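You operate a simulated robot arm through the tools that you are given. There is no shell and no other tool.

Carry out the task below with a simulated robot arm. There is one attempt and no reset: what you move stays moved.

JOB
Spin the teal and the purple glue tube for 5 seconds.
Fine: one tube in each well, hood shut, dial at 5, press the green button once; wait till the green lamp is out; leave the other tubes.

It is judged by the outcome, as a careful person would: the job done as asked, and still so three seconds after it is handed in. It fails if anything else is knocked over, pushed out of place, dropped, spilled or broken.

ROBOT AND FRAMES
A 7-joint arm with a two-finger parallel gripper, fixed in place. Base frame: the origin is at the foot of the arm, x ahead of it, y to its left, z up; the work surface is at about z = 0.76. Lengths are in m, angles in degrees, forces in N, time in s.
With the tool pointing down near the work surface it reaches from about 0.2 to 0.68 m from the base axis. Its first joint turns from -66.0 to 66.0 degrees. Payload 2.4 kg.
Tool frame: the origin (TCP) lies between the finger pads and is the grasp point; the fingertips stand 0.03 m ahead of it; z points along the fingers, y is the line along which they close. Largest opening 0.094 m; finger width 0.028, thickness 0.01; the body of the gripper, 0.05 by 0.096 m, starts 0.055 m behind the TCP.
Orientation is told as [roll, pitch, yaw] about the base's x, y, z axes, in that order, counted from this pose: with the fingers straight down and closing along the base's y, the tool's x points along the base's -x, its y along +y and its z along -z.

CONTROLS
- The arm moves only by the tool apply_moves. Its argument "increments" is a list of rows, each a list of 7 numbers: the shift along the tool's x, y, z in m, then the turn, a rotation vector about the tool's x, y, z in rad, then the gripper command, from -1 (fully open) to 1 (shut), values between in proportion. In form: [[x, y, z, wx, wy, wz, jaw], ...]. A call has 1 to 20 rows; each row is the pose to reach, as a shift and turn from the pose commanded when the call began, along the tool's axes at that moment. Each row takes 0.2 s and may step no farther than 0.05 m and 8.6 degrees from the row before; otherwise, or with a gripper value out of range, the whole call is refused. Where a pose cannot be reached the arm comes as near as it can. A force on the tool above 70 N (or 10 N above the force at the start of the call, whichever is more), or a blocked arm, ends the call early, and 0.2 s more pass. Each finger travels about 0.153 m/s and halts on what it meets, pressing with about 25 N; the grip force reading is that of the motor and also rises with nothing between the fingers. The clock runs only during rows and for 0.2 s after the last one: add rows that repeat a pose to give the fingers time. It gives the time, the measured TCP pose, the force on the tool (base axes), the opening and the grip force at its end, in the units of the frame above (readings bear some noise), with the torque about the TCP (base axes, N m) and any sound that the robot's microphone picked up, and new pictures: "pictures" is both (left out), scene, wrist or none.
- Cameras (640 x 400 px; columns grow to the right, rows downward): "scene" is fixed at [0.0365, 0.4733, 1.4459]; the picture's right is [-0.76, -0.65, 0.00], its down [-0.37, 0.43, -0.82] and it looks along [0.53, -0.63, -0.57] (base axes); focal length 322 px, centre (320, 200). "wrist" rides on the gripper at [0.076, 0.014, -0.102] in the tool frame; the picture's right is [-0.18, 0.98, 0.00], its down [-0.75, -0.14, -0.64] and it looks along [-0.63, -0.12, 0.77] (tool axes); focal length 243 px, centre (320, 200). There is no depth. A picture from a camera that has moved, and an enlarged one, comes with that camera's place and axes in the base frame and with its lens.
- zoom(camera, box): a new picture of the part [left, top, right, bottom] of that camera's present view, enlarged. The clock stands still meanwhile.
- close_job(): hands the job in; it is judged then, once.

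Nothing tells you positions but the pictures and the camera data. Unless the task says otherwise, let go and move clear before handing in.

The tools are called after "Request:" by a JSON object that holds its "fn" and its "kwargs". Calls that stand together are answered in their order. apply_moves: Moves the arm, as the interface text tells. Its arguments: {"type":"object","properties":{"increments":{"type":"array"},"pictures":{"type":"string","enum":["both","scene","wrist","none"]}},"required":["increments"]} The other tools are called the same way: zoom (camera, box) takes an enlarged picture of a part of a camera's view; close_job () hands the job in.

At the start:

```text
time_s: 0.0
position: [0.3525, -0.064, 1.136]
tool_rot: [0.0, 0.0, 0.0]
wrist_force: [-0.5, 0.8, -0.4]
torque: [0.0, 0.01, 0.01]
grip_width: 0.0938
grip_force: 0.1
```

scene: 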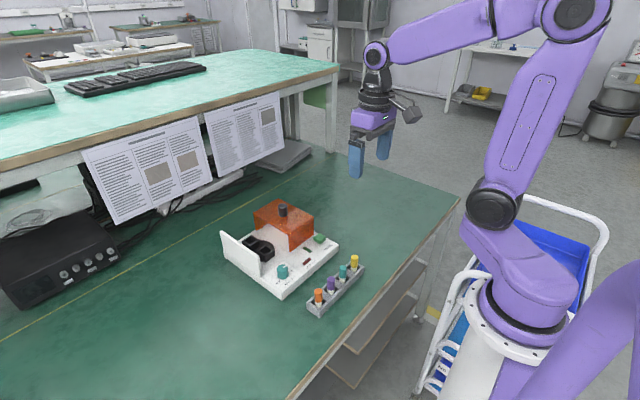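
wrist: 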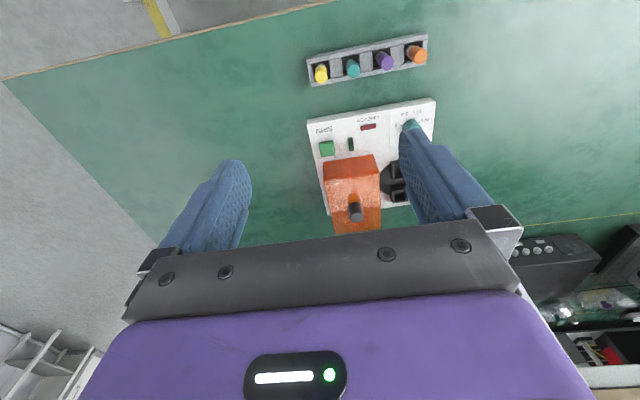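

I see a white spinner with an orange hood (open, with a dark knob), two dark wells, a teal dial and a green button, plus a rack holding yellow, teal, purple and orange tubes. I'll zoom in first to get details.

Request:
{"fn": "zoom", "kwargs": {"camera": "scene", "box": [210, 190, 370, 320]}}

Request:
{"fn": "zoom", "kwargs": {"camera": "wrist", "box": [290, 20, 450, 120]}}

Request:
{"fn": "zoom", "kwargs": {"camera": "wrist", "box": [290, 90, 450, 240]}}

```text
3.08 times, centred on (290, 255) of scene
camera zoom: at [0.0365, 0.4733, 1.4459], right [-0.76, -0.65, 0.0], down [-0.37, 0.43, -0.82], along [0.53, -0.63, -0.57], focal length 990 px, centre (412, 31)
```

zoom: 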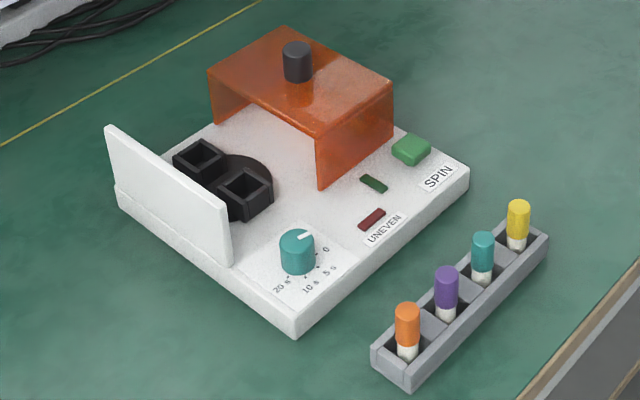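

```text
4.00 times, centred on (370, 70) of wrist
camera zoom: at [0.2741, -0.0495, 1.2385], right [0.18, 0.98, 0.0], down [0.75, -0.14, 0.64], along [0.63, -0.12, -0.77], focal length 970 px, centre (120, 720)
```

zoom: 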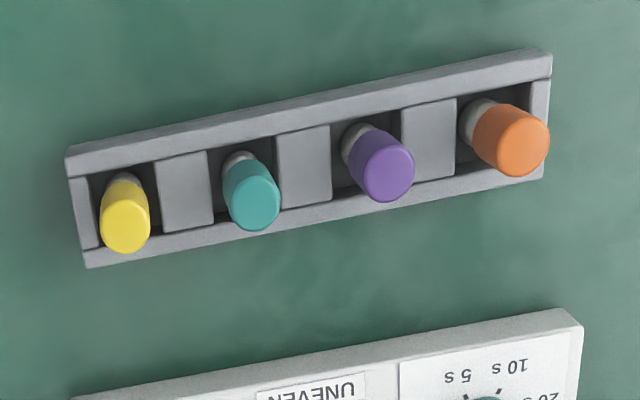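

```text
2.67 times, centred on (370, 165) of wrist
camera zoom: at [0.2741, -0.0495, 1.2385], right [0.18, 0.98, 0.0], down [0.75, -0.14, 0.64], along [0.63, -0.12, -0.77], focal length 647 px, centre (187, 293)
```

zoom: 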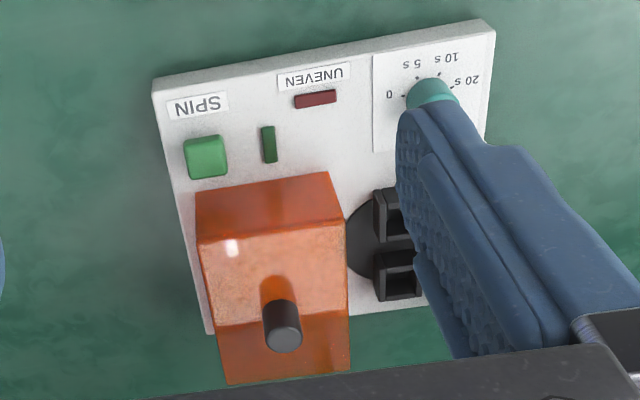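

The hood slides along +y over the wells (around x 0.57/0.64, y 0.065), and the rack runs along y at x≈0.37, with teal near y −0.015 and purple near y 0.034. I'll move above the teal tube with the jaws half open and refine the position.

Request:
{"fn": "apply_moves", "kwargs": {"increments": [[-0.004, 0.012, 0.045, 0, 0, 0, 0.1], [-0.009, 0.024, 0.09, 0, 0, 0, 0.1], [-0.013, 0.036, 0.135, 0, 0, 0, 0.1], [-0.0165, 0.048, 0.17, 0, 0, 0, 0.1], [-0.0165, 0.048, 0.17, 0, 0, 0, 0.1]]}}

```text
time_s: 1.2
position: [0.3682, -0.0147, 0.9647]
tool_rot: [0.0, 0.1, 0.1]
wrist_force: [-0.9, -0.1, 0.1]
torque: [-0.04, 0.02, -0.03]
grip_width: 0.0423
grip_force: 0.1
camera wrist: at [0.292, -0.0009, 1.0681], right [0.18, 0.98, 0.0], down [0.75, -0.14, 0.64], along [0.63, -0.12, -0.77], focal length 243 px, centre (320, 200)
```

scene: 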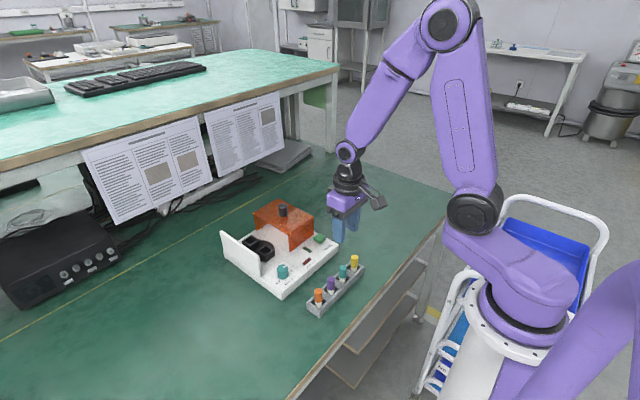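
wrist: 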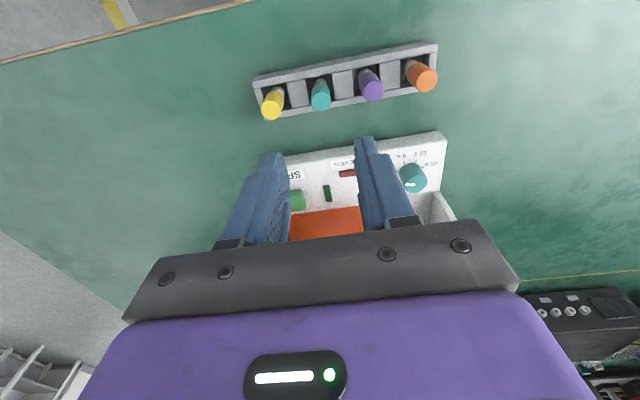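

The rack is clearly in view from the wrist camera; I'll enlarge both views to measure the caps, dial and rack.

Request:
{"fn": "zoom", "kwargs": {"camera": "wrist", "box": [240, 30, 450, 130]}}

Request:
{"fn": "zoom", "kwargs": {"camera": "wrist", "box": [370, 120, 470, 230]}}

Request:
{"fn": "zoom", "kwargs": {"camera": "scene", "box": [265, 250, 375, 320]}}

Request:
{"fn": "zoom", "kwargs": {"camera": "scene", "box": [215, 195, 325, 300]}}

```text
3.05 times, centred on (345, 80) of wrist
camera zoom: at [0.292, -0.0009, 1.0681], right [0.18, 0.98, 0.0], down [0.75, -0.14, 0.64], along [0.63, -0.12, -0.77], focal length 739 px, centre (244, 566)
```

zoom: 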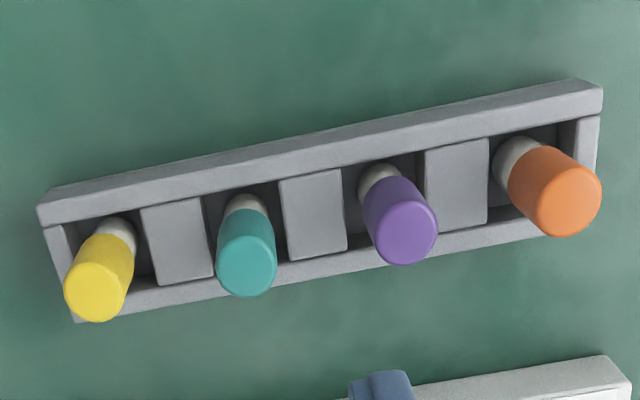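

```text
3.64 times, centred on (420, 175) of wrist
camera zoom: at [0.292, -0.0009, 1.0681], right [0.18, 0.98, 0.0], down [0.75, -0.14, 0.64], along [0.63, -0.12, -0.77], focal length 882 px, centre (-44, 291)
```

zoom: 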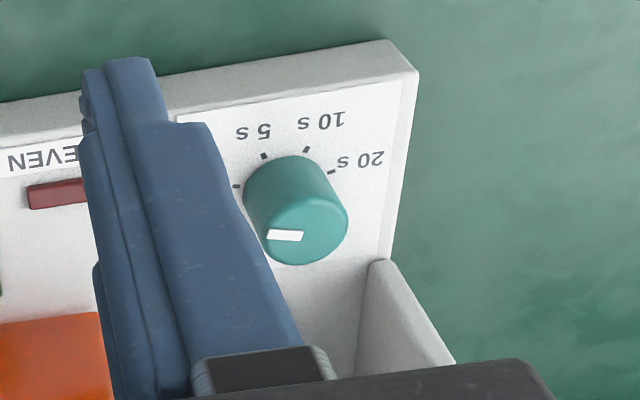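

```text
5.71 times, centred on (320, 285) of scene
camera zoom: at [0.0365, 0.4733, 1.4459], right [-0.76, -0.65, 0.0], down [-0.37, 0.43, -0.82], along [0.53, -0.63, -0.57], focal length 1838 px, centre (320, -286)
```

zoom: 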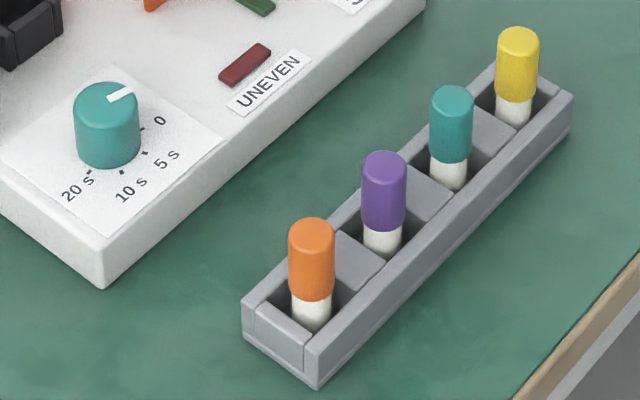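

```text
3.81 times, centred on (270, 248) of scene
camera zoom: at [0.0365, 0.4733, 1.4459], right [-0.76, -0.65, 0.0], down [-0.37, 0.43, -0.82], along [0.53, -0.63, -0.57], focal length 1225 px, centre (510, 19)
```

zoom: 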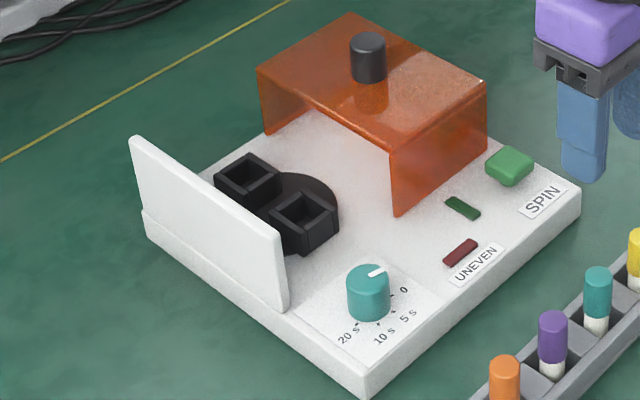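

Teal's cap top measures about (0.369, −0.015, 0.829), purple's about (0.367, 0.035, 0.829). I'm already above teal, so I'll go straight down so the tips sit around the cap and stay above the rack.

Request:
{"fn": "apply_moves", "kwargs": {"increments": [[0, -0.0005, 0.045, 0, 0, 0, 0.1], [0, -0.0005, 0.085, 0, 0, 0, 0.1], [0, -0.0005, 0.115, 0, 0, 0, 0.1], [0, -0.0005, 0.135, 0, 0, 0, 0.1], [0, -0.0005, 0.135, 0, 0, 0, 0.1]]}}

```text
time_s: 2.4
position: [0.369, -0.0194, 0.8317]
tool_rot: [0.0, 0.0, 0.0]
wrist_force: [0.4, -0.2, -0.1]
torque: [0.0, 0.04, 0.01]
grip_width: 0.0421
grip_force: 0.1
camera wrist: at [0.2912, -0.0041, 0.934], right [0.18, 0.98, 0.0], down [0.75, -0.14, 0.64], along [0.63, -0.12, -0.77], focal length 243 px, centre (320, 200)
```

scene: 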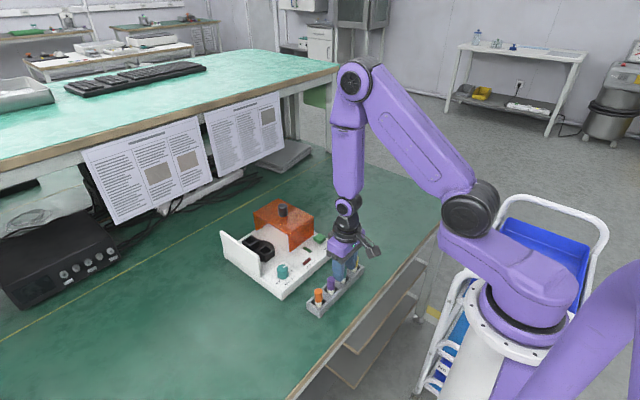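
wrist: 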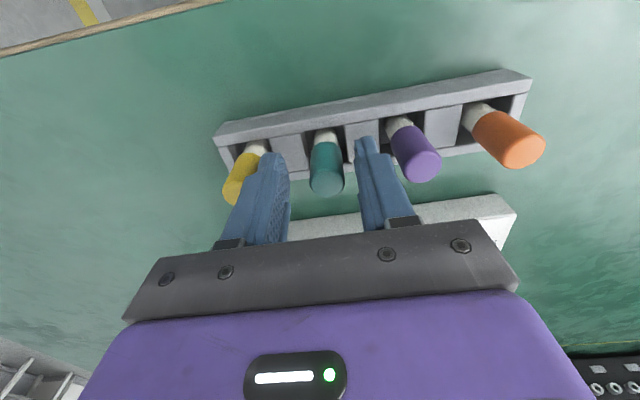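

The fingers straddle the teal cap, clear of the yellow and purple ones. I'll check the centring up close before closing.

Request:
{"fn": "zoom", "kwargs": {"camera": "wrist", "box": [210, 110, 450, 250]}}

Request:
{"fn": "zoom", "kwargs": {"camera": "scene", "box": [290, 220, 390, 320]}}

```text
2.67 times, centred on (330, 180) of wrist
camera zoom: at [0.2912, -0.0041, 0.934], right [0.18, 0.98, 0.0], down [0.75, -0.14, 0.64], along [0.63, -0.12, -0.77], focal length 647 px, centre (293, 253)
```

zoom: 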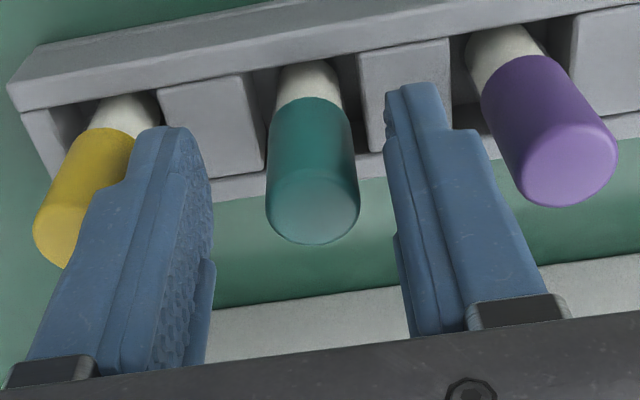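

```text
4.00 times, centred on (340, 270) of scene
camera zoom: at [0.0365, 0.4733, 1.4459], right [-0.76, -0.65, 0.0], down [-0.37, 0.43, -0.82], along [0.53, -0.63, -0.57], focal length 1286 px, centre (240, -80)
```

zoom: 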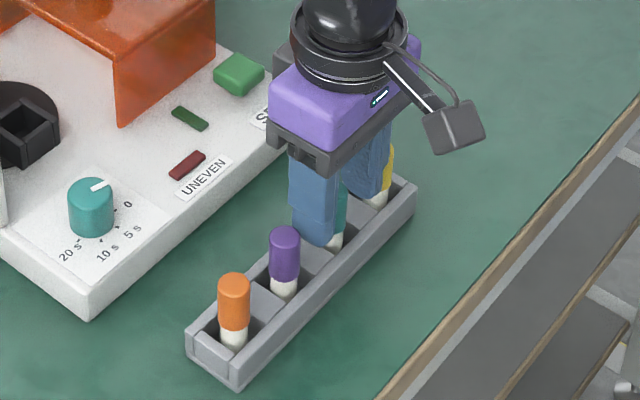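

The cap sits about 3 mm toward +y from the finger centre. I'll correct that, then close on it.

Request:
{"fn": "apply_moves", "kwargs": {"increments": [[0, 0.003, 0, 0, 0, 0, 0.1], [0, 0.003, 0, 0, 0, 0, 0.4], [0, 0.003, 0, 0, 0, 0, 1], [0, 0.003, 0, 0, 0, 0, 1], [0, 0.003, 0, 0, 0, 0, 1]], "pictures": "wrist"}}

```text
time_s: 3.6
position: [0.3688, -0.014, 0.8312]
tool_rot: [0.0, 0.0, 0.0]
wrist_force: [0.7, -0.5, 0.6]
torque: [-0.03, -0.03, 0.01]
grip_width: 0.0187
grip_force: 25.3
camera wrist: at [0.2913, -0.0004, 0.9339], right [0.18, 0.98, 0.0], down [0.75, -0.14, 0.64], along [0.63, -0.12, -0.77], focal length 243 px, centre (320, 200)
```

wrist: 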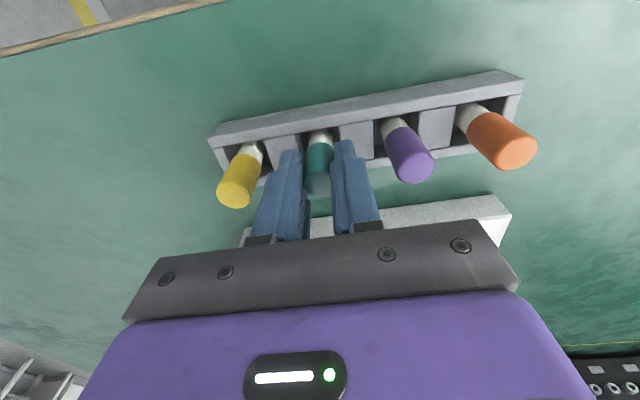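

Teal is held (width 18.7 mm). I'll lift straight up, then travel high toward the wells for a good look at them.

Request:
{"fn": "apply_moves", "kwargs": {"increments": [[0, 0.003, -0.03, 0, 0, 0, 1], [0, 0.003, -0.075, 0, 0, 0, 1], [0, 0.003, -0.12, 0, 0, 0, 1], [0, 0.003, -0.15, 0, 0, 0, 1], [-0.035, 0.018, -0.15, 0, 0, 0, 1], [-0.07, 0.033, -0.15, 0, 0, 0, 1], [-0.105, 0.048, -0.15, 0, 0, 0, 1], [-0.14, 0.063, -0.15, 0, 0, 0, 1], [-0.175, 0.078, -0.15, 0, 0, 0, 1], [-0.175, 0.078, -0.15, 0, 0, 0, 1]]}}

```text
time_s: 5.8
position: [0.5422, 0.0649, 0.9785]
tool_rot: [0.0, 0.0, 0.1]
wrist_force: [0.0, 0.5, -0.2]
torque: [0.0, 0.03, -0.04]
grip_width: 0.0187
grip_force: 25.3
camera wrist: at [0.4646, 0.0781, 1.0821], right [0.18, 0.98, 0.0], down [0.75, -0.14, 0.64], along [0.63, -0.12, -0.77], focal length 243 px, centre (320, 200)
```

scene: 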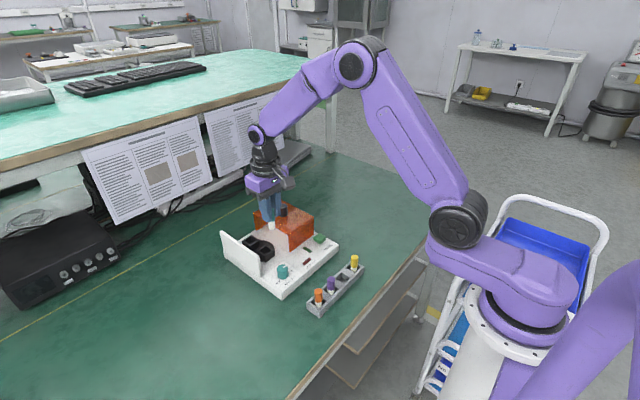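
wrist: 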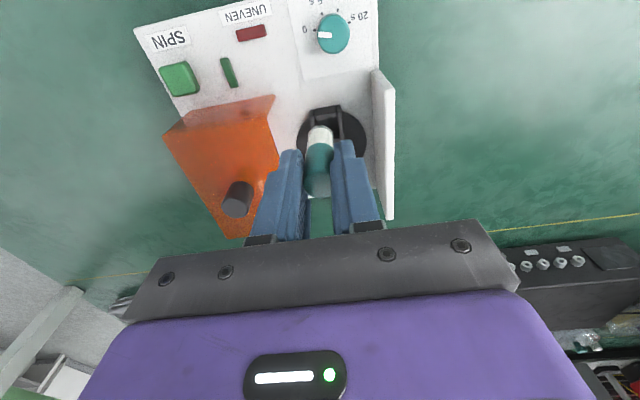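

Request:
{"fn": "zoom", "kwargs": {"camera": "wrist", "box": [240, 0, 420, 240]}}

Request:
{"fn": "zoom", "kwargs": {"camera": "scene", "box": [215, 170, 325, 290]}}

Request:
{"fn": "zoom", "kwargs": {"camera": "wrist", "box": [280, 0, 400, 75]}}

Request:
{"fn": "zoom", "kwargs": {"camera": "scene", "box": [230, 220, 290, 280]}}

```text
1.67 times, centred on (330, 120) of wrist
camera zoom: at [0.4646, 0.0781, 1.0821], right [0.18, 0.98, 0.0], down [0.75, -0.14, 0.64], along [0.63, -0.12, -0.77], focal length 404 px, centre (303, 333)
```

zoom: 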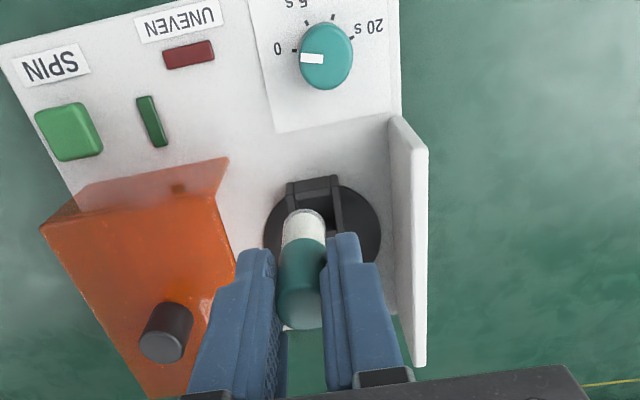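

```text
3.33 times, centred on (270, 230) of scene
camera zoom: at [0.0365, 0.4733, 1.4459], right [-0.76, -0.65, 0.0], down [-0.37, 0.43, -0.82], along [0.53, -0.63, -0.57], focal length 1072 px, centre (487, 100)
```

zoom: 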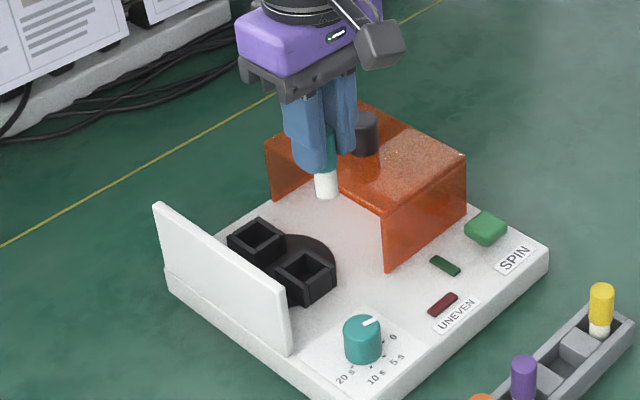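

```text
5.33 times, centred on (340, 38) of wrist
camera zoom: at [0.4646, 0.0781, 1.0821], right [0.18, 0.98, 0.0], down [0.75, -0.14, 0.64], along [0.63, -0.12, -0.77], focal length 1294 px, centre (213, 1067)
```

zoom: 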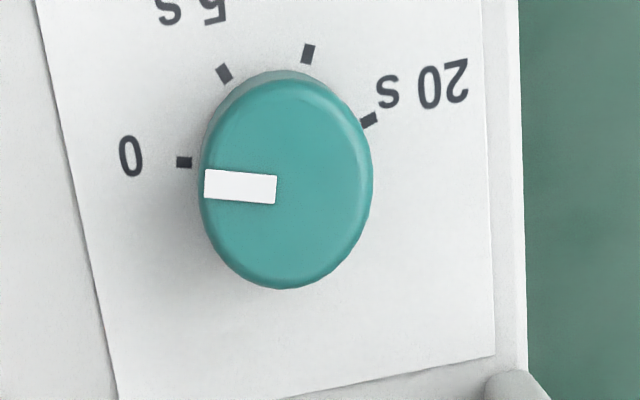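

```text
6.67 times, centred on (260, 250) of scene
camera zoom: at [0.0365, 0.4733, 1.4459], right [-0.76, -0.65, 0.0], down [-0.37, 0.43, -0.82], along [0.53, -0.63, -0.57], focal length 2144 px, centre (720, -133)
```

zoom: 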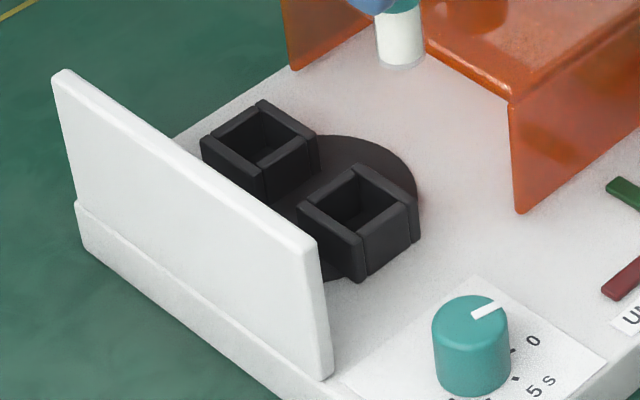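

The dial is at 0 and the two wells are dark square sockets. The tube blocks the wrist view of them, so I'll step aside in +y to measure them exactly.

Request:
{"fn": "apply_moves", "kwargs": {"increments": [[-0.01, 0.04, 0, 0, 0, 0, 1], [-0.03, 0.075, 0, 0, 0, 0, 1], [-0.03, 0.075, 0, 0, 0, 0, 1]], "pictures": "wrist"}}

Request:
{"fn": "zoom", "kwargs": {"camera": "wrist", "box": [140, 20, 340, 190]}}

```text
time_s: 6.6
position: [0.5714, 0.1411, 0.9779]
tool_rot: [0.0, 0.0, 0.0]
wrist_force: [-0.2, -0.1, -0.5]
torque: [-0.01, 0.01, 0.03]
grip_width: 0.0186
grip_force: 25.6
camera wrist: at [0.495, 0.1552, 1.0818], right [0.18, 0.98, 0.0], down [0.75, -0.14, 0.64], along [0.63, -0.12, -0.77], focal length 243 px, centre (320, 200)
```

wrist: 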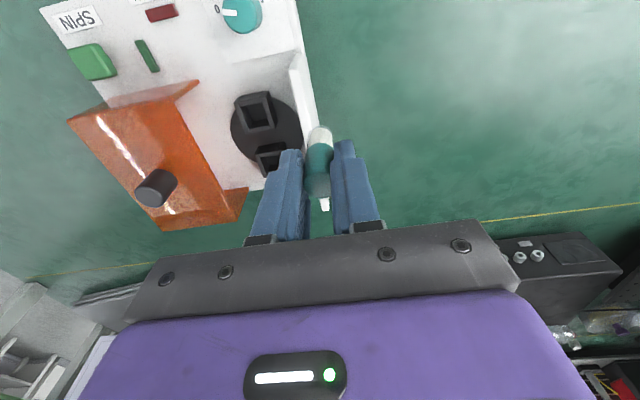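

```text
2.35 times, centred on (240, 105) of wrist
camera zoom: at [0.495, 0.1552, 1.0818], right [0.18, 0.98, 0.0], down [0.75, -0.14, 0.64], along [0.63, -0.12, -0.77], focal length 571 px, centre (508, 424)
```

zoom: 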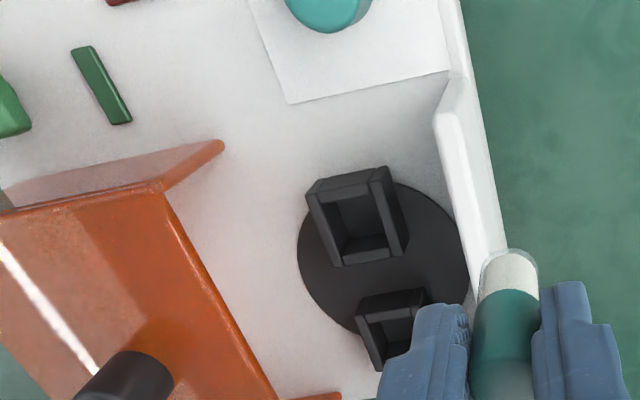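

Request:
{"fn": "zoom", "kwargs": {"camera": "wrist", "box": [220, 80, 310, 180]}}

```text
4.00 times, centred on (265, 130) of wrist
camera zoom: at [0.495, 0.1552, 1.0818], right [0.18, 0.98, 0.0], down [0.75, -0.14, 0.64], along [0.63, -0.12, -0.77], focal length 970 px, centre (540, 480)
```

zoom: 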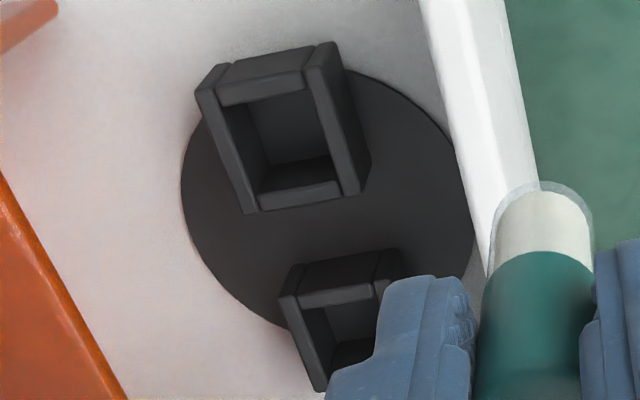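

Both views agree: the near well is at about (0.581, 0.064), the far well at about (0.645, 0.064), rims near z 0.812. I'll take teal above the far well and stop just above the rim to check.

Request:
{"fn": "apply_moves", "kwargs": {"increments": [[-0.024, -0.026, 0, 0, 0, 0, 1], [-0.048, -0.052, 0, 0, 0, 0, 1], [-0.0725, -0.077, 0, 0, 0, 0, 1], [-0.0725, -0.077, 0.045, 0, 0, 0, 1], [-0.0725, -0.077, 0.08, 0, 0, 0, 1], [-0.0725, -0.077, 0.085, 0, 0, 0, 1], [-0.0725, -0.077, 0.085, 0, 0, 0, 1]]}}

Request:
{"fn": "zoom", "kwargs": {"camera": "wrist", "box": [240, 60, 400, 220]}}

Request:
{"fn": "zoom", "kwargs": {"camera": "scene", "box": [220, 200, 300, 270]}}

```text
time_s: 8.2
position: [0.6452, 0.0625, 0.8924]
tool_rot: [0.0, 0.0, -0.1]
wrist_force: [0.0, 0.2, -0.2]
torque: [-0.02, -0.02, 0.0]
grip_width: 0.0184
grip_force: 25.3
camera wrist: at [0.5682, 0.0768, 0.9967], right [0.18, 0.98, 0.0], down [0.75, -0.14, 0.64], along [0.63, -0.12, -0.77], focal length 243 px, centre (320, 200)
```

scene: 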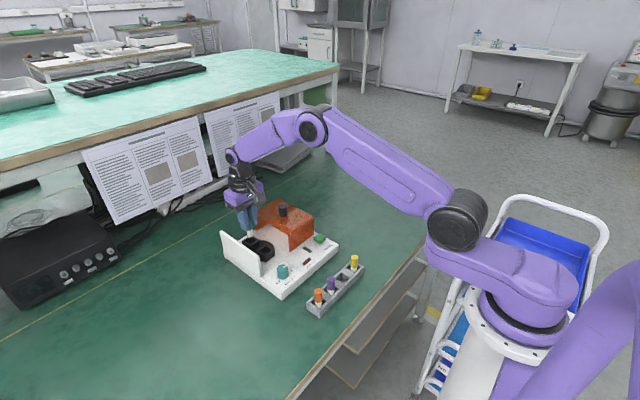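
wrist: 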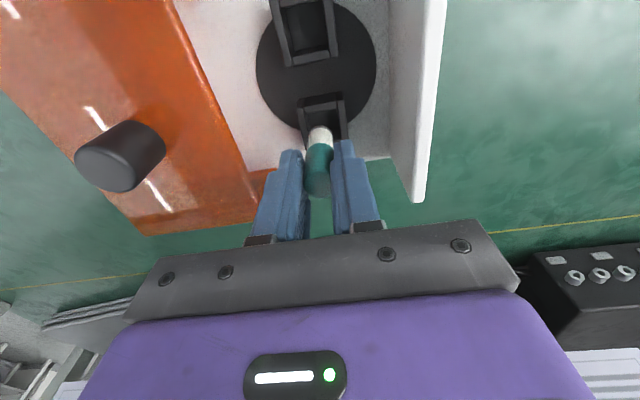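

```text
2.50 times, centred on (320, 140) of wrist
camera zoom: at [0.5682, 0.0768, 0.9967], right [0.18, 0.98, 0.0], down [0.75, -0.14, 0.64], along [0.63, -0.12, -0.77], focal length 606 px, centre (320, 350)
```

zoom: 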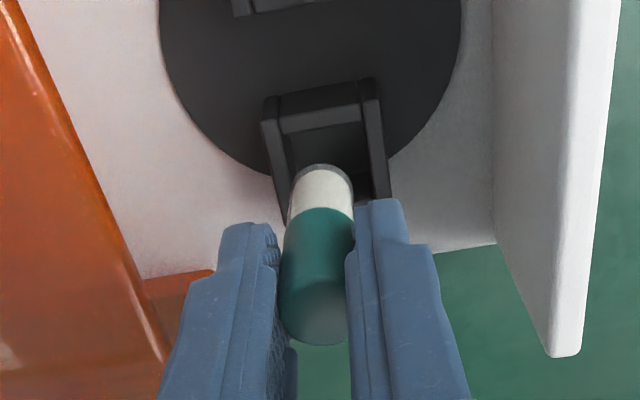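

```text
5.71 times, centred on (260, 235) of scene
camera zoom: at [0.0365, 0.4733, 1.4459], right [-0.76, -0.65, 0.0], down [-0.37, 0.43, -0.82], along [0.53, -0.63, -0.57], focal length 1838 px, centre (663, 0)
```

zoom: 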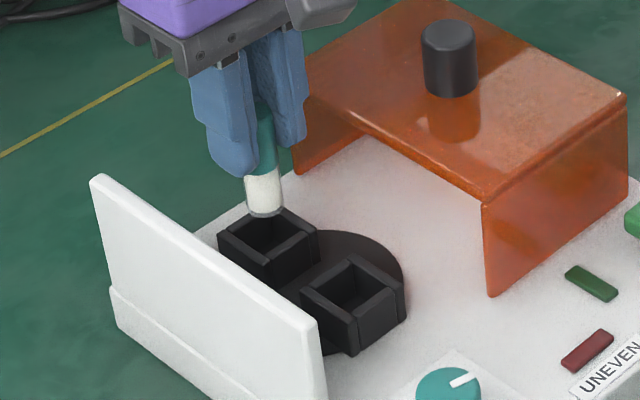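

The tube hangs just above the far well, about 2 mm short in y and 1 mm in x. I'll correct that and lower partway in.

Request:
{"fn": "apply_moves", "kwargs": {"increments": [[-0.001, 0.002, 0, 0, 0, 0, 1], [-0.001, 0.002, 0.01, 0, 0, 0, 1], [-0.001, 0.002, 0.02, 0, 0, 0, 1], [-0.001, 0.002, 0.02, 0, 0, 0, 1]], "pictures": "wrist"}}

Request:
{"fn": "zoom", "kwargs": {"camera": "wrist", "box": [240, 60, 400, 220]}}

Request:
{"fn": "zoom", "kwargs": {"camera": "scene", "box": [220, 200, 300, 270]}}

```text
time_s: 9.2
position: [0.6459, 0.0657, 0.8752]
tool_rot: [0.0, 0.0, 0.1]
wrist_force: [0.4, -0.2, 1.0]
torque: [0.0, 0.0, 0.0]
grip_width: 0.0188
grip_force: 25.5
camera wrist: at [0.5688, 0.0794, 0.9776], right [0.18, 0.98, 0.0], down [0.75, -0.14, 0.64], along [0.63, -0.12, -0.77], focal length 243 px, centre (320, 200)
```

wrist: 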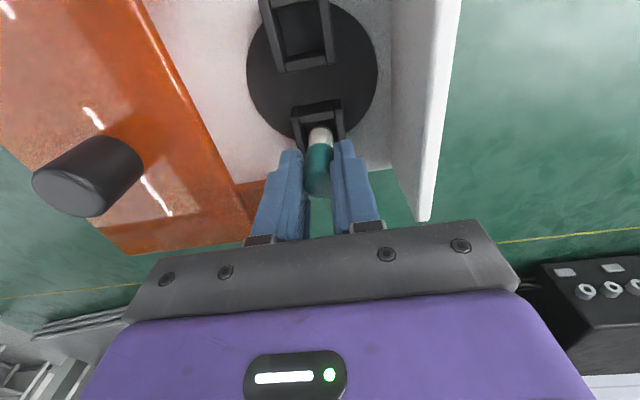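

```text
2.50 times, centred on (320, 140) of wrist
camera zoom: at [0.5688, 0.0794, 0.9776], right [0.18, 0.98, 0.0], down [0.75, -0.14, 0.64], along [0.63, -0.12, -0.77], focal length 606 px, centre (320, 350)
```

zoom: 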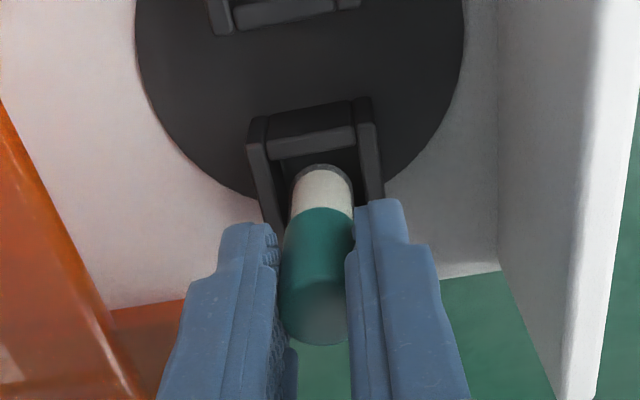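

```text
5.71 times, centred on (260, 235) of scene
camera zoom: at [0.0365, 0.4733, 1.4459], right [-0.76, -0.65, 0.0], down [-0.37, 0.43, -0.82], along [0.53, -0.63, -0.57], focal length 1838 px, centre (663, 0)
```

zoom: 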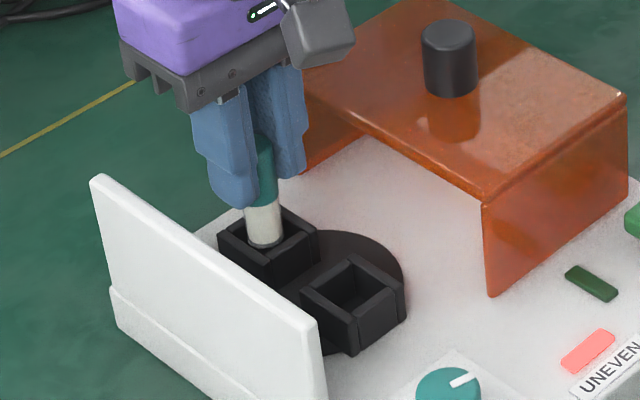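

The UNEVEN lamp has lit, so the tube is entering the well with no load on the arm. I'll lower it further in small steps.

Request:
{"fn": "apply_moves", "kwargs": {"increments": [[0, 0, 0.004, 0, 0, 0, 1], [0, 0, 0.008, 0, 0, 0, 1], [0, 0, 0.008, 0, 0, 0, 1]], "pictures": "wrist"}}

Request:
{"fn": "zoom", "kwargs": {"camera": "scene", "box": [220, 200, 300, 270]}}

Request:
{"fn": "zoom", "kwargs": {"camera": "wrist", "box": [240, 60, 400, 220]}}

```text
time_s: 10.0
position: [0.6465, 0.0645, 0.866]
tool_rot: [-0.1, 0.0, 0.1]
wrist_force: [0.0, -0.3, -0.6]
torque: [-0.02, 0.0, -0.01]
grip_width: 0.0188
grip_force: 25.0
camera wrist: at [0.5693, 0.0788, 0.97], right [0.18, 0.98, 0.0], down [0.75, -0.14, 0.64], along [0.63, -0.12, -0.77], focal length 243 px, centre (320, 200)
```

wrist: 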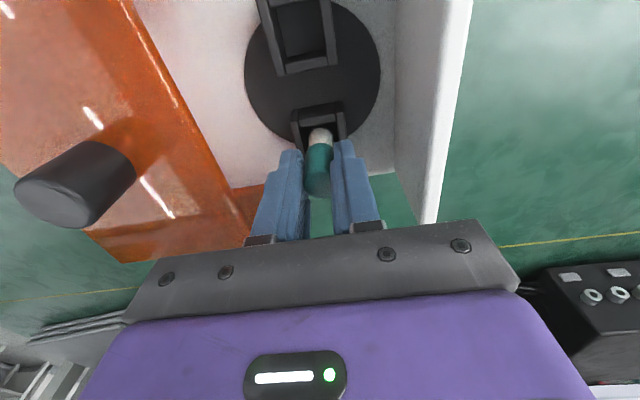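

```text
5.71 times, centred on (260, 235) of scene
camera zoom: at [0.0365, 0.4733, 1.4459], right [-0.76, -0.65, 0.0], down [-0.37, 0.43, -0.82], along [0.53, -0.63, -0.57], focal length 1838 px, centre (663, 0)
```

zoom: 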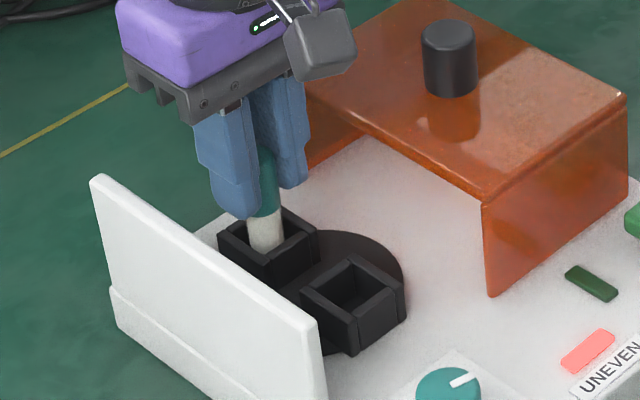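

```text
2.50 times, centred on (320, 140) of wrist
camera zoom: at [0.5693, 0.0788, 0.97], right [0.18, 0.98, 0.0], down [0.75, -0.14, 0.64], along [0.63, -0.12, -0.77], focal length 606 px, centre (320, 350)
```

zoom: 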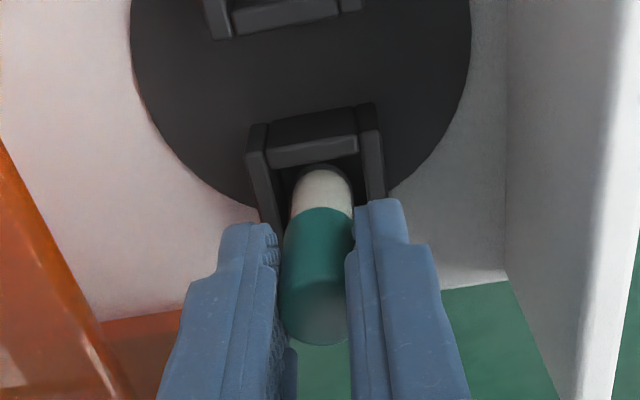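

It's still free, about 5 mm above the bottom by my estimate. I'll continue down gently until there's contact.

Request:
{"fn": "apply_moves", "kwargs": {"increments": [[0, 0, 0.003, 0, 0, 0, 1], [0, 0, 0.006, 0, 0, 0, 1], [0, 0, 0.006, 0, 0, 0, 1]], "pictures": "none"}}

```text
time_s: 10.8
position: [0.6467, 0.0648, 0.8609]
tool_rot: [0.0, 0.0, 0.1]
wrist_force: [0.4, -0.5, 0.7]
torque: [0.0, -0.01, 0.02]
grip_width: 0.0185
grip_force: 24.7
```

Request:
{"fn": "apply_moves", "kwargs": {"increments": [[0, 0, 0.002, 0, 0, 0, 1], [0, 0, 0.004, 0, 0, 0, 1], [0, 0, 0.004, 0, 0, 0, 1]], "pictures": "none"}}

Request:
{"fn": "zoom", "kwargs": {"camera": "scene", "box": [220, 200, 300, 270]}}

```text
time_s: 11.6
position: [0.647, 0.066, 0.857]
tool_rot: [0.0, -0.1, 0.0]
wrist_force: [1.1, 0.3, 0.1]
torque: [-0.02, -0.01, 0.0]
grip_width: 0.0185
grip_force: 25.0
```

```text
5.71 times, centred on (260, 235) of scene
camera zoom: at [0.0365, 0.4733, 1.4459], right [-0.76, -0.65, 0.0], down [-0.37, 0.43, -0.82], along [0.53, -0.63, -0.57], focal length 1838 px, centre (663, 0)
```

zoom: 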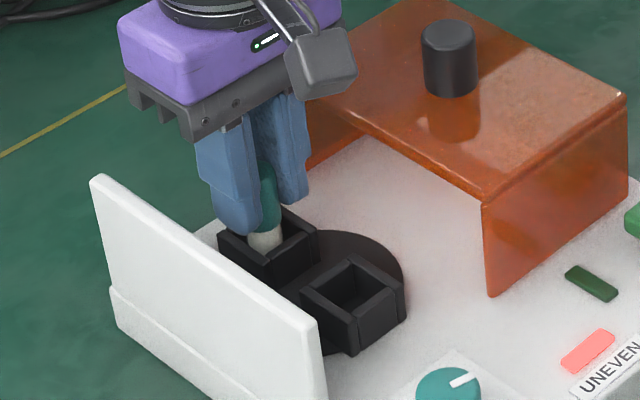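

Request:
{"fn": "apply_moves", "kwargs": {"increments": [[0, 0, 0.002, 0, 0, 0, 1], [0, 0, 0.004, 0, 0, 0, 1], [0, 0, 0.004, 0, 0, 0, 1]], "pictures": "none"}}

Request:
{"fn": "zoom", "kwargs": {"camera": "wrist", "box": [240, 60, 400, 220]}}

```text
time_s: 12.4
position: [0.6456, 0.0652, 0.8552]
tool_rot: [0.1, -0.1, 0.0]
wrist_force: [-4.0, -1.3, 15.9]
torque: [-0.07, 0.24, 0.0]
grip_width: 0.0184
grip_force: 24.8
```

```text
2.50 times, centred on (320, 140) of wrist
camera zoom: at [0.5693, 0.0798, 0.9578], right [0.18, 0.98, 0.0], down [0.75, -0.14, 0.64], along [0.63, -0.12, -0.77], focal length 606 px, centre (320, 350)
```

zoom: 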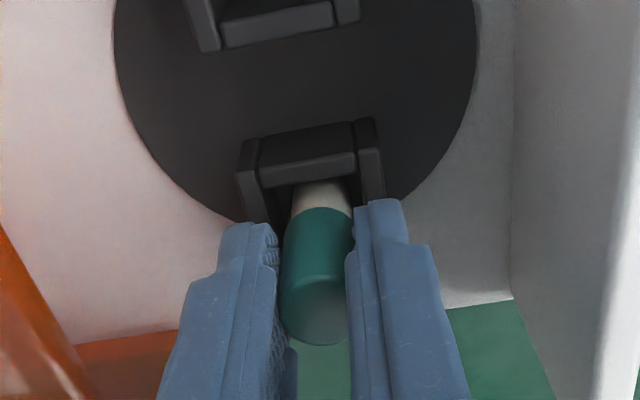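

The tube has touched the well floor (16 N). I'll ease off a little, open the jaws moderately and rise straight up.

Request:
{"fn": "apply_moves", "kwargs": {"increments": [[0, 0, -0.003, 0, 0, 0, 1], [0, 0, -0.003, 0, 0, 0, 0.6], [0, 0, -0.003, 0, 0, 0, 0.3], [0, 0, -0.003, 0, 0, 0, 0.3], [0, 0, -0.02, 0, 0, 0, 0.3], [0, 0, -0.06, 0, 0, 0, 0.3], [0, 0, -0.105, 0, 0, 0, 0.3], [0, 0, -0.125, 0, 0, 0, 0.3], [0, 0, -0.125, 0, 0, 0, 0.3]]}}

Request:
{"fn": "zoom", "kwargs": {"camera": "scene", "box": [220, 190, 330, 290]}}

Request:
{"fn": "zoom", "kwargs": {"camera": "wrist", "box": [240, 60, 400, 220]}}

```text
time_s: 14.4
position: [0.6462, 0.0644, 0.9795]
tool_rot: [-0.1, 0.1, -0.1]
wrist_force: [-0.5, 0.4, -0.6]
torque: [-0.02, -0.01, 0.04]
grip_width: 0.033
grip_force: 0.0
camera wrist: at [0.5691, 0.0787, 1.0821], right [0.18, 0.98, 0.0], down [0.75, -0.14, 0.64], along [0.63, -0.12, -0.77], focal length 243 px, centre (320, 200)
```

scene: 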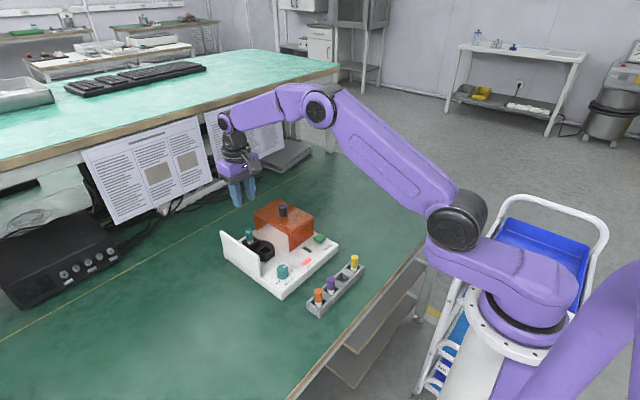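
wrist: 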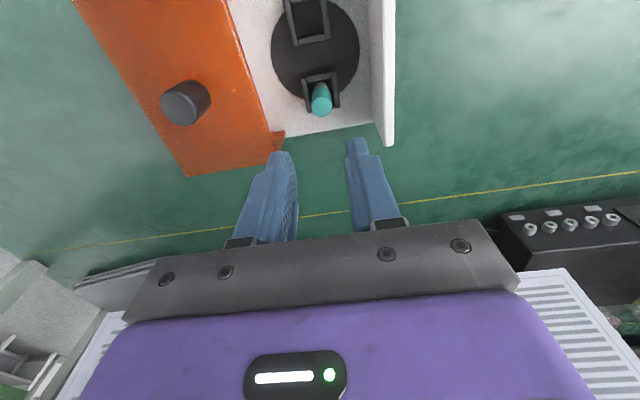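

```text
4.00 times, centred on (275, 240) of scene
camera zoom: at [0.0365, 0.4733, 1.4459], right [-0.76, -0.65, 0.0], down [-0.37, 0.43, -0.82], along [0.53, -0.63, -0.57], focal length 1286 px, centre (500, 40)
```

zoom: 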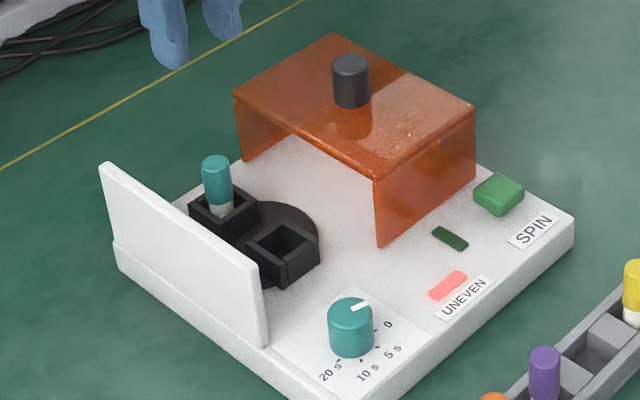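

```text
2.50 times, centred on (320, 140) of wrist
camera zoom: at [0.5691, 0.0787, 1.0821], right [0.18, 0.98, 0.0], down [0.75, -0.14, 0.64], along [0.63, -0.12, -0.77], focal length 606 px, centre (320, 350)
```

zoom: 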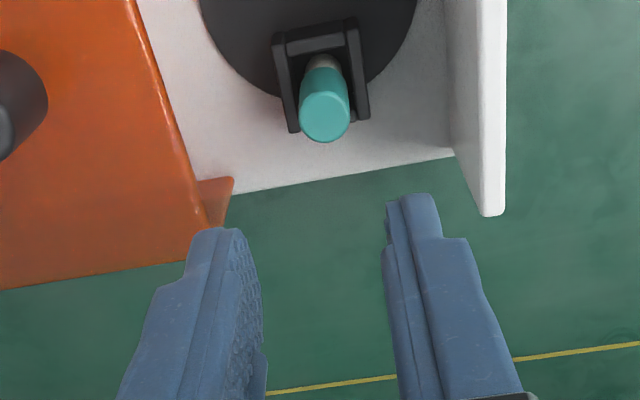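

Teal stands upright in the far well, with nothing else disturbed. Next is purple: travel back high to above it, then check the alignment.

Request:
{"fn": "apply_moves", "kwargs": {"increments": [[0.045, -0.004, 0, 0, 0, 0, 0.1], [0.09, -0.008, 0, 0, 0, 0, 0.1], [0.135, -0.013, 0, 0, 0, 0, 0.1], [0.18, -0.018, 0, 0, 0, 0, 0.1], [0.225, -0.023, 0, 0, 0, 0, 0.1], [0.265, -0.029, 0, 0, 0, 0, 0.1], [0.2795, -0.029, 0.02, 0, 0, 0, 0.1], [0.2795, -0.029, 0.06, 0, 0, 0, 0.1], [0.2795, -0.029, 0.08, 0, 0, 0, 0.1], [0.2795, -0.029, 0.08, 0, 0, 0, 0.1]], "pictures": "wrist"}}

Request:
{"fn": "zoom", "kwargs": {"camera": "wrist", "box": [210, 70, 450, 220]}}

```text
time_s: 16.6
position: [0.3664, 0.035, 0.8964]
tool_rot: [-0.1, -0.1, 0.1]
wrist_force: [-0.4, -0.8, 0.7]
torque: [0.0, -0.01, 0.0]
grip_width: 0.0423
grip_force: 0.1
camera wrist: at [0.2901, 0.0495, 1.0005], right [0.18, 0.98, 0.0], down [0.75, -0.14, 0.64], along [0.63, -0.12, -0.77], focal length 243 px, centre (320, 200)
```

wrist: 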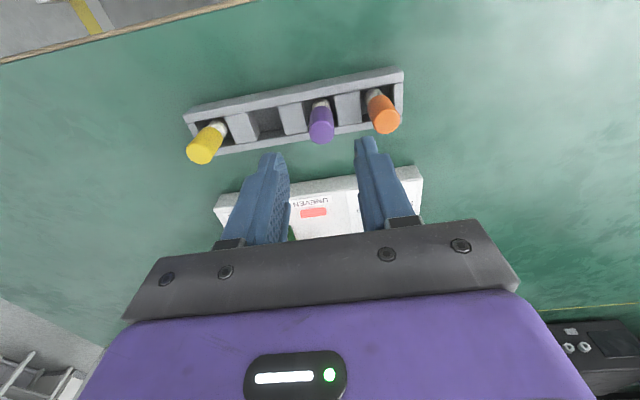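

```text
2.67 times, centred on (330, 145) of wrist
camera zoom: at [0.2901, 0.0495, 1.0005], right [0.18, 0.98, 0.0], down [0.75, -0.14, 0.64], along [0.63, -0.12, -0.77], focal length 647 px, centre (293, 347)
```

zoom: 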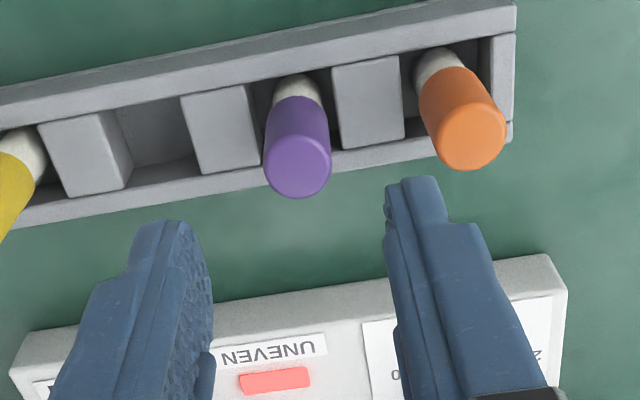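

Purple's cap is centred between the fingers to within about 1 mm. I'll descend and close on it.

Request:
{"fn": "apply_moves", "kwargs": {"increments": [[-0.0005, 0.001, 0.035, 0, 0, 0, 0.1], [-0.0005, 0.001, 0.06, 0, 0, 0, 0.1], [-0.0005, 0.001, 0.068, 0, 0, 0, 0.1], [-0.0005, 0.001, 0.068, 0, 0, 0, 0.1], [-0.0005, 0.001, 0.068, 0, 0, 0, 0.5], [-0.0005, 0.001, 0.068, 0, 0, 0, 1], [-0.0005, 0.001, 0.068, 0, 0, 0, 1], [-0.0005, 0.001, 0.068, 0, 0, 0, 1]], "pictures": "wrist"}}

```text
time_s: 18.4
position: [0.3668, 0.0365, 0.828]
tool_rot: [0.1, 0.0, -0.1]
wrist_force: [-0.8, 0.8, -0.2]
torque: [-0.04, 0.02, 0.0]
grip_width: 0.0186
grip_force: 25.1
camera wrist: at [0.2905, 0.0502, 0.9327], right [0.18, 0.98, 0.0], down [0.75, -0.14, 0.64], along [0.63, -0.12, -0.77], focal length 243 px, centre (320, 200)
```

wrist: 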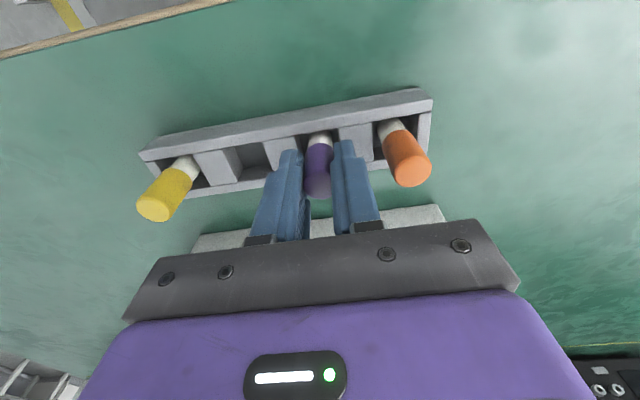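

Purple is gripped. Now lift, carry it high to above the near well at about (0.583, 0.0645), and stop just above the rim.

Request:
{"fn": "apply_moves", "kwargs": {"increments": [[0, 0, -0.03, 0, 0, 0, 1], [0, 0, -0.075, 0, 0, 0, 1], [0, 0, -0.12, 0, 0, 0, 1], [0, 0, -0.15, 0, 0, 0, 1], [-0.04, 0.005, -0.15, 0, 0, 0, 1], [-0.08, 0.01, -0.15, 0, 0, 0, 1], [-0.12, 0.015, -0.15, 0, 0, 0, 1], [-0.16, 0.02, -0.15, 0, 0, 0, 1], [-0.195, 0.026, -0.15, 0, 0, 0, 1], [-0.215, 0.028, -0.14, 0, 0, 0, 1], [-0.215, 0.028, -0.1, 0, 0, 0, 1], [-0.215, 0.028, -0.07, 0, 0, 0, 1], [-0.215, 0.028, -0.065, 0, 0, 0, 1], [-0.215, 0.028, -0.065, 0, 0, 0, 1]], "pictures": "wrist"}}

Request:
{"fn": "zoom", "kwargs": {"camera": "wrist", "box": [240, 60, 400, 220]}}

Request:
{"fn": "zoom", "kwargs": {"camera": "scene", "box": [220, 200, 300, 270]}}

```text
time_s: 21.4
position: [0.5824, 0.0652, 0.8955]
tool_rot: [0.1, 0.0, 0.1]
wrist_force: [-1.0, -0.6, 0.1]
torque: [0.0, -0.01, 0.0]
grip_width: 0.0189
grip_force: 24.3
camera wrist: at [0.5059, 0.0797, 0.9985], right [0.18, 0.98, 0.0], down [0.75, -0.14, 0.64], along [0.63, -0.12, -0.77], focal length 243 px, centre (320, 200)
```

wrist: 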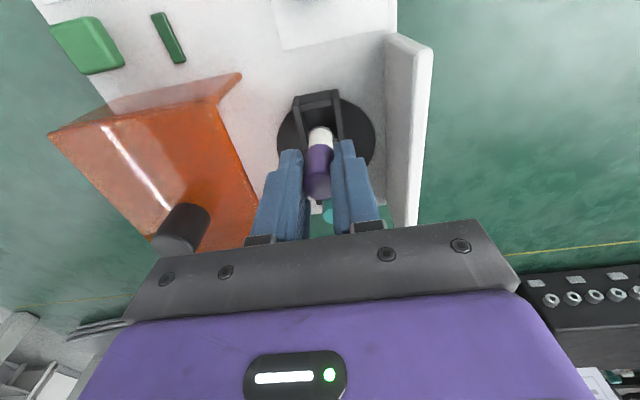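

```text
2.50 times, centred on (320, 140) of wrist
camera zoom: at [0.5059, 0.0797, 0.9985], right [0.18, 0.98, 0.0], down [0.75, -0.14, 0.64], along [0.63, -0.12, -0.77], focal length 606 px, centre (320, 350)
```

zoom: 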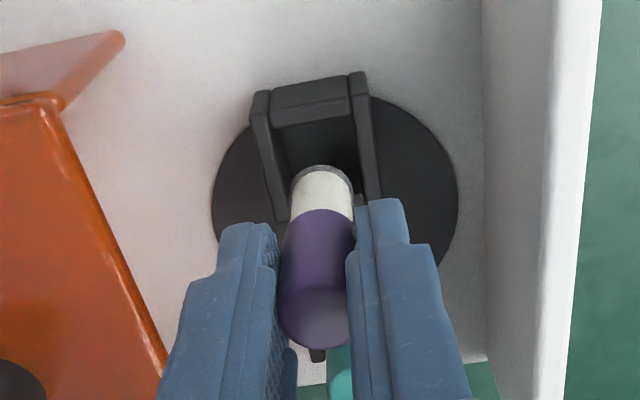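

```text
5.71 times, centred on (260, 235) of scene
camera zoom: at [0.0365, 0.4733, 1.4459], right [-0.76, -0.65, 0.0], down [-0.37, 0.43, -0.82], along [0.53, -0.63, -0.57], focal length 1838 px, centre (663, 0)
```

zoom: 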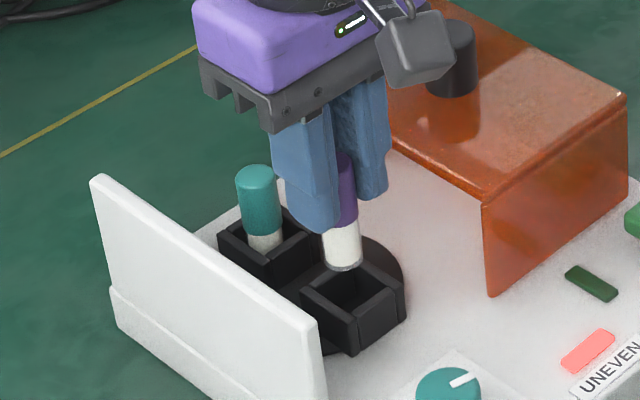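

Request:
{"fn": "zoom", "kwargs": {"camera": "wrist", "box": [280, 80, 360, 150]}}

Request:
{"fn": "zoom", "kwargs": {"camera": "scene", "box": [245, 225, 285, 265]}}

```text
5.71 times, centred on (320, 115) of wrist
camera zoom: at [0.5059, 0.0797, 0.9985], right [0.18, 0.98, 0.0], down [0.75, -0.14, 0.64], along [0.63, -0.12, -0.77], focal length 1386 px, centre (320, 686)
```

zoom: 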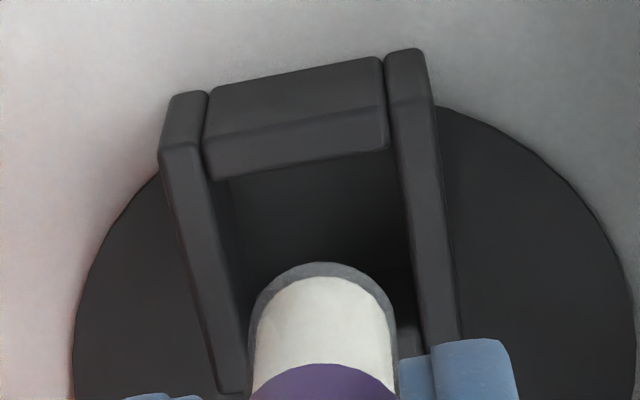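

```text
10.00 times, centred on (265, 245) of scene
camera zoom: at [0.0365, 0.4733, 1.4459], right [-0.76, -0.65, 0.0], down [-0.37, 0.43, -0.82], along [0.53, -0.63, -0.57], focal length 3216 px, centre (870, -250)
```

zoom: 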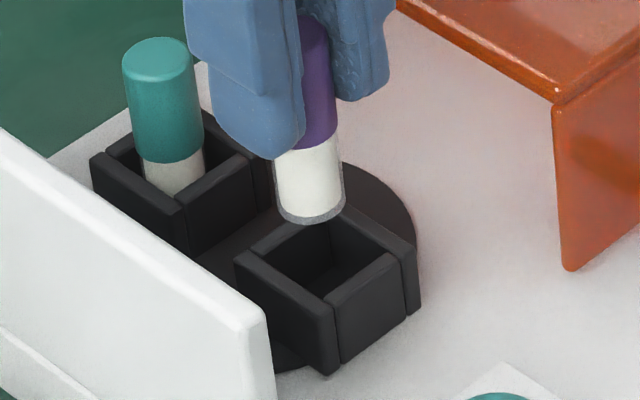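

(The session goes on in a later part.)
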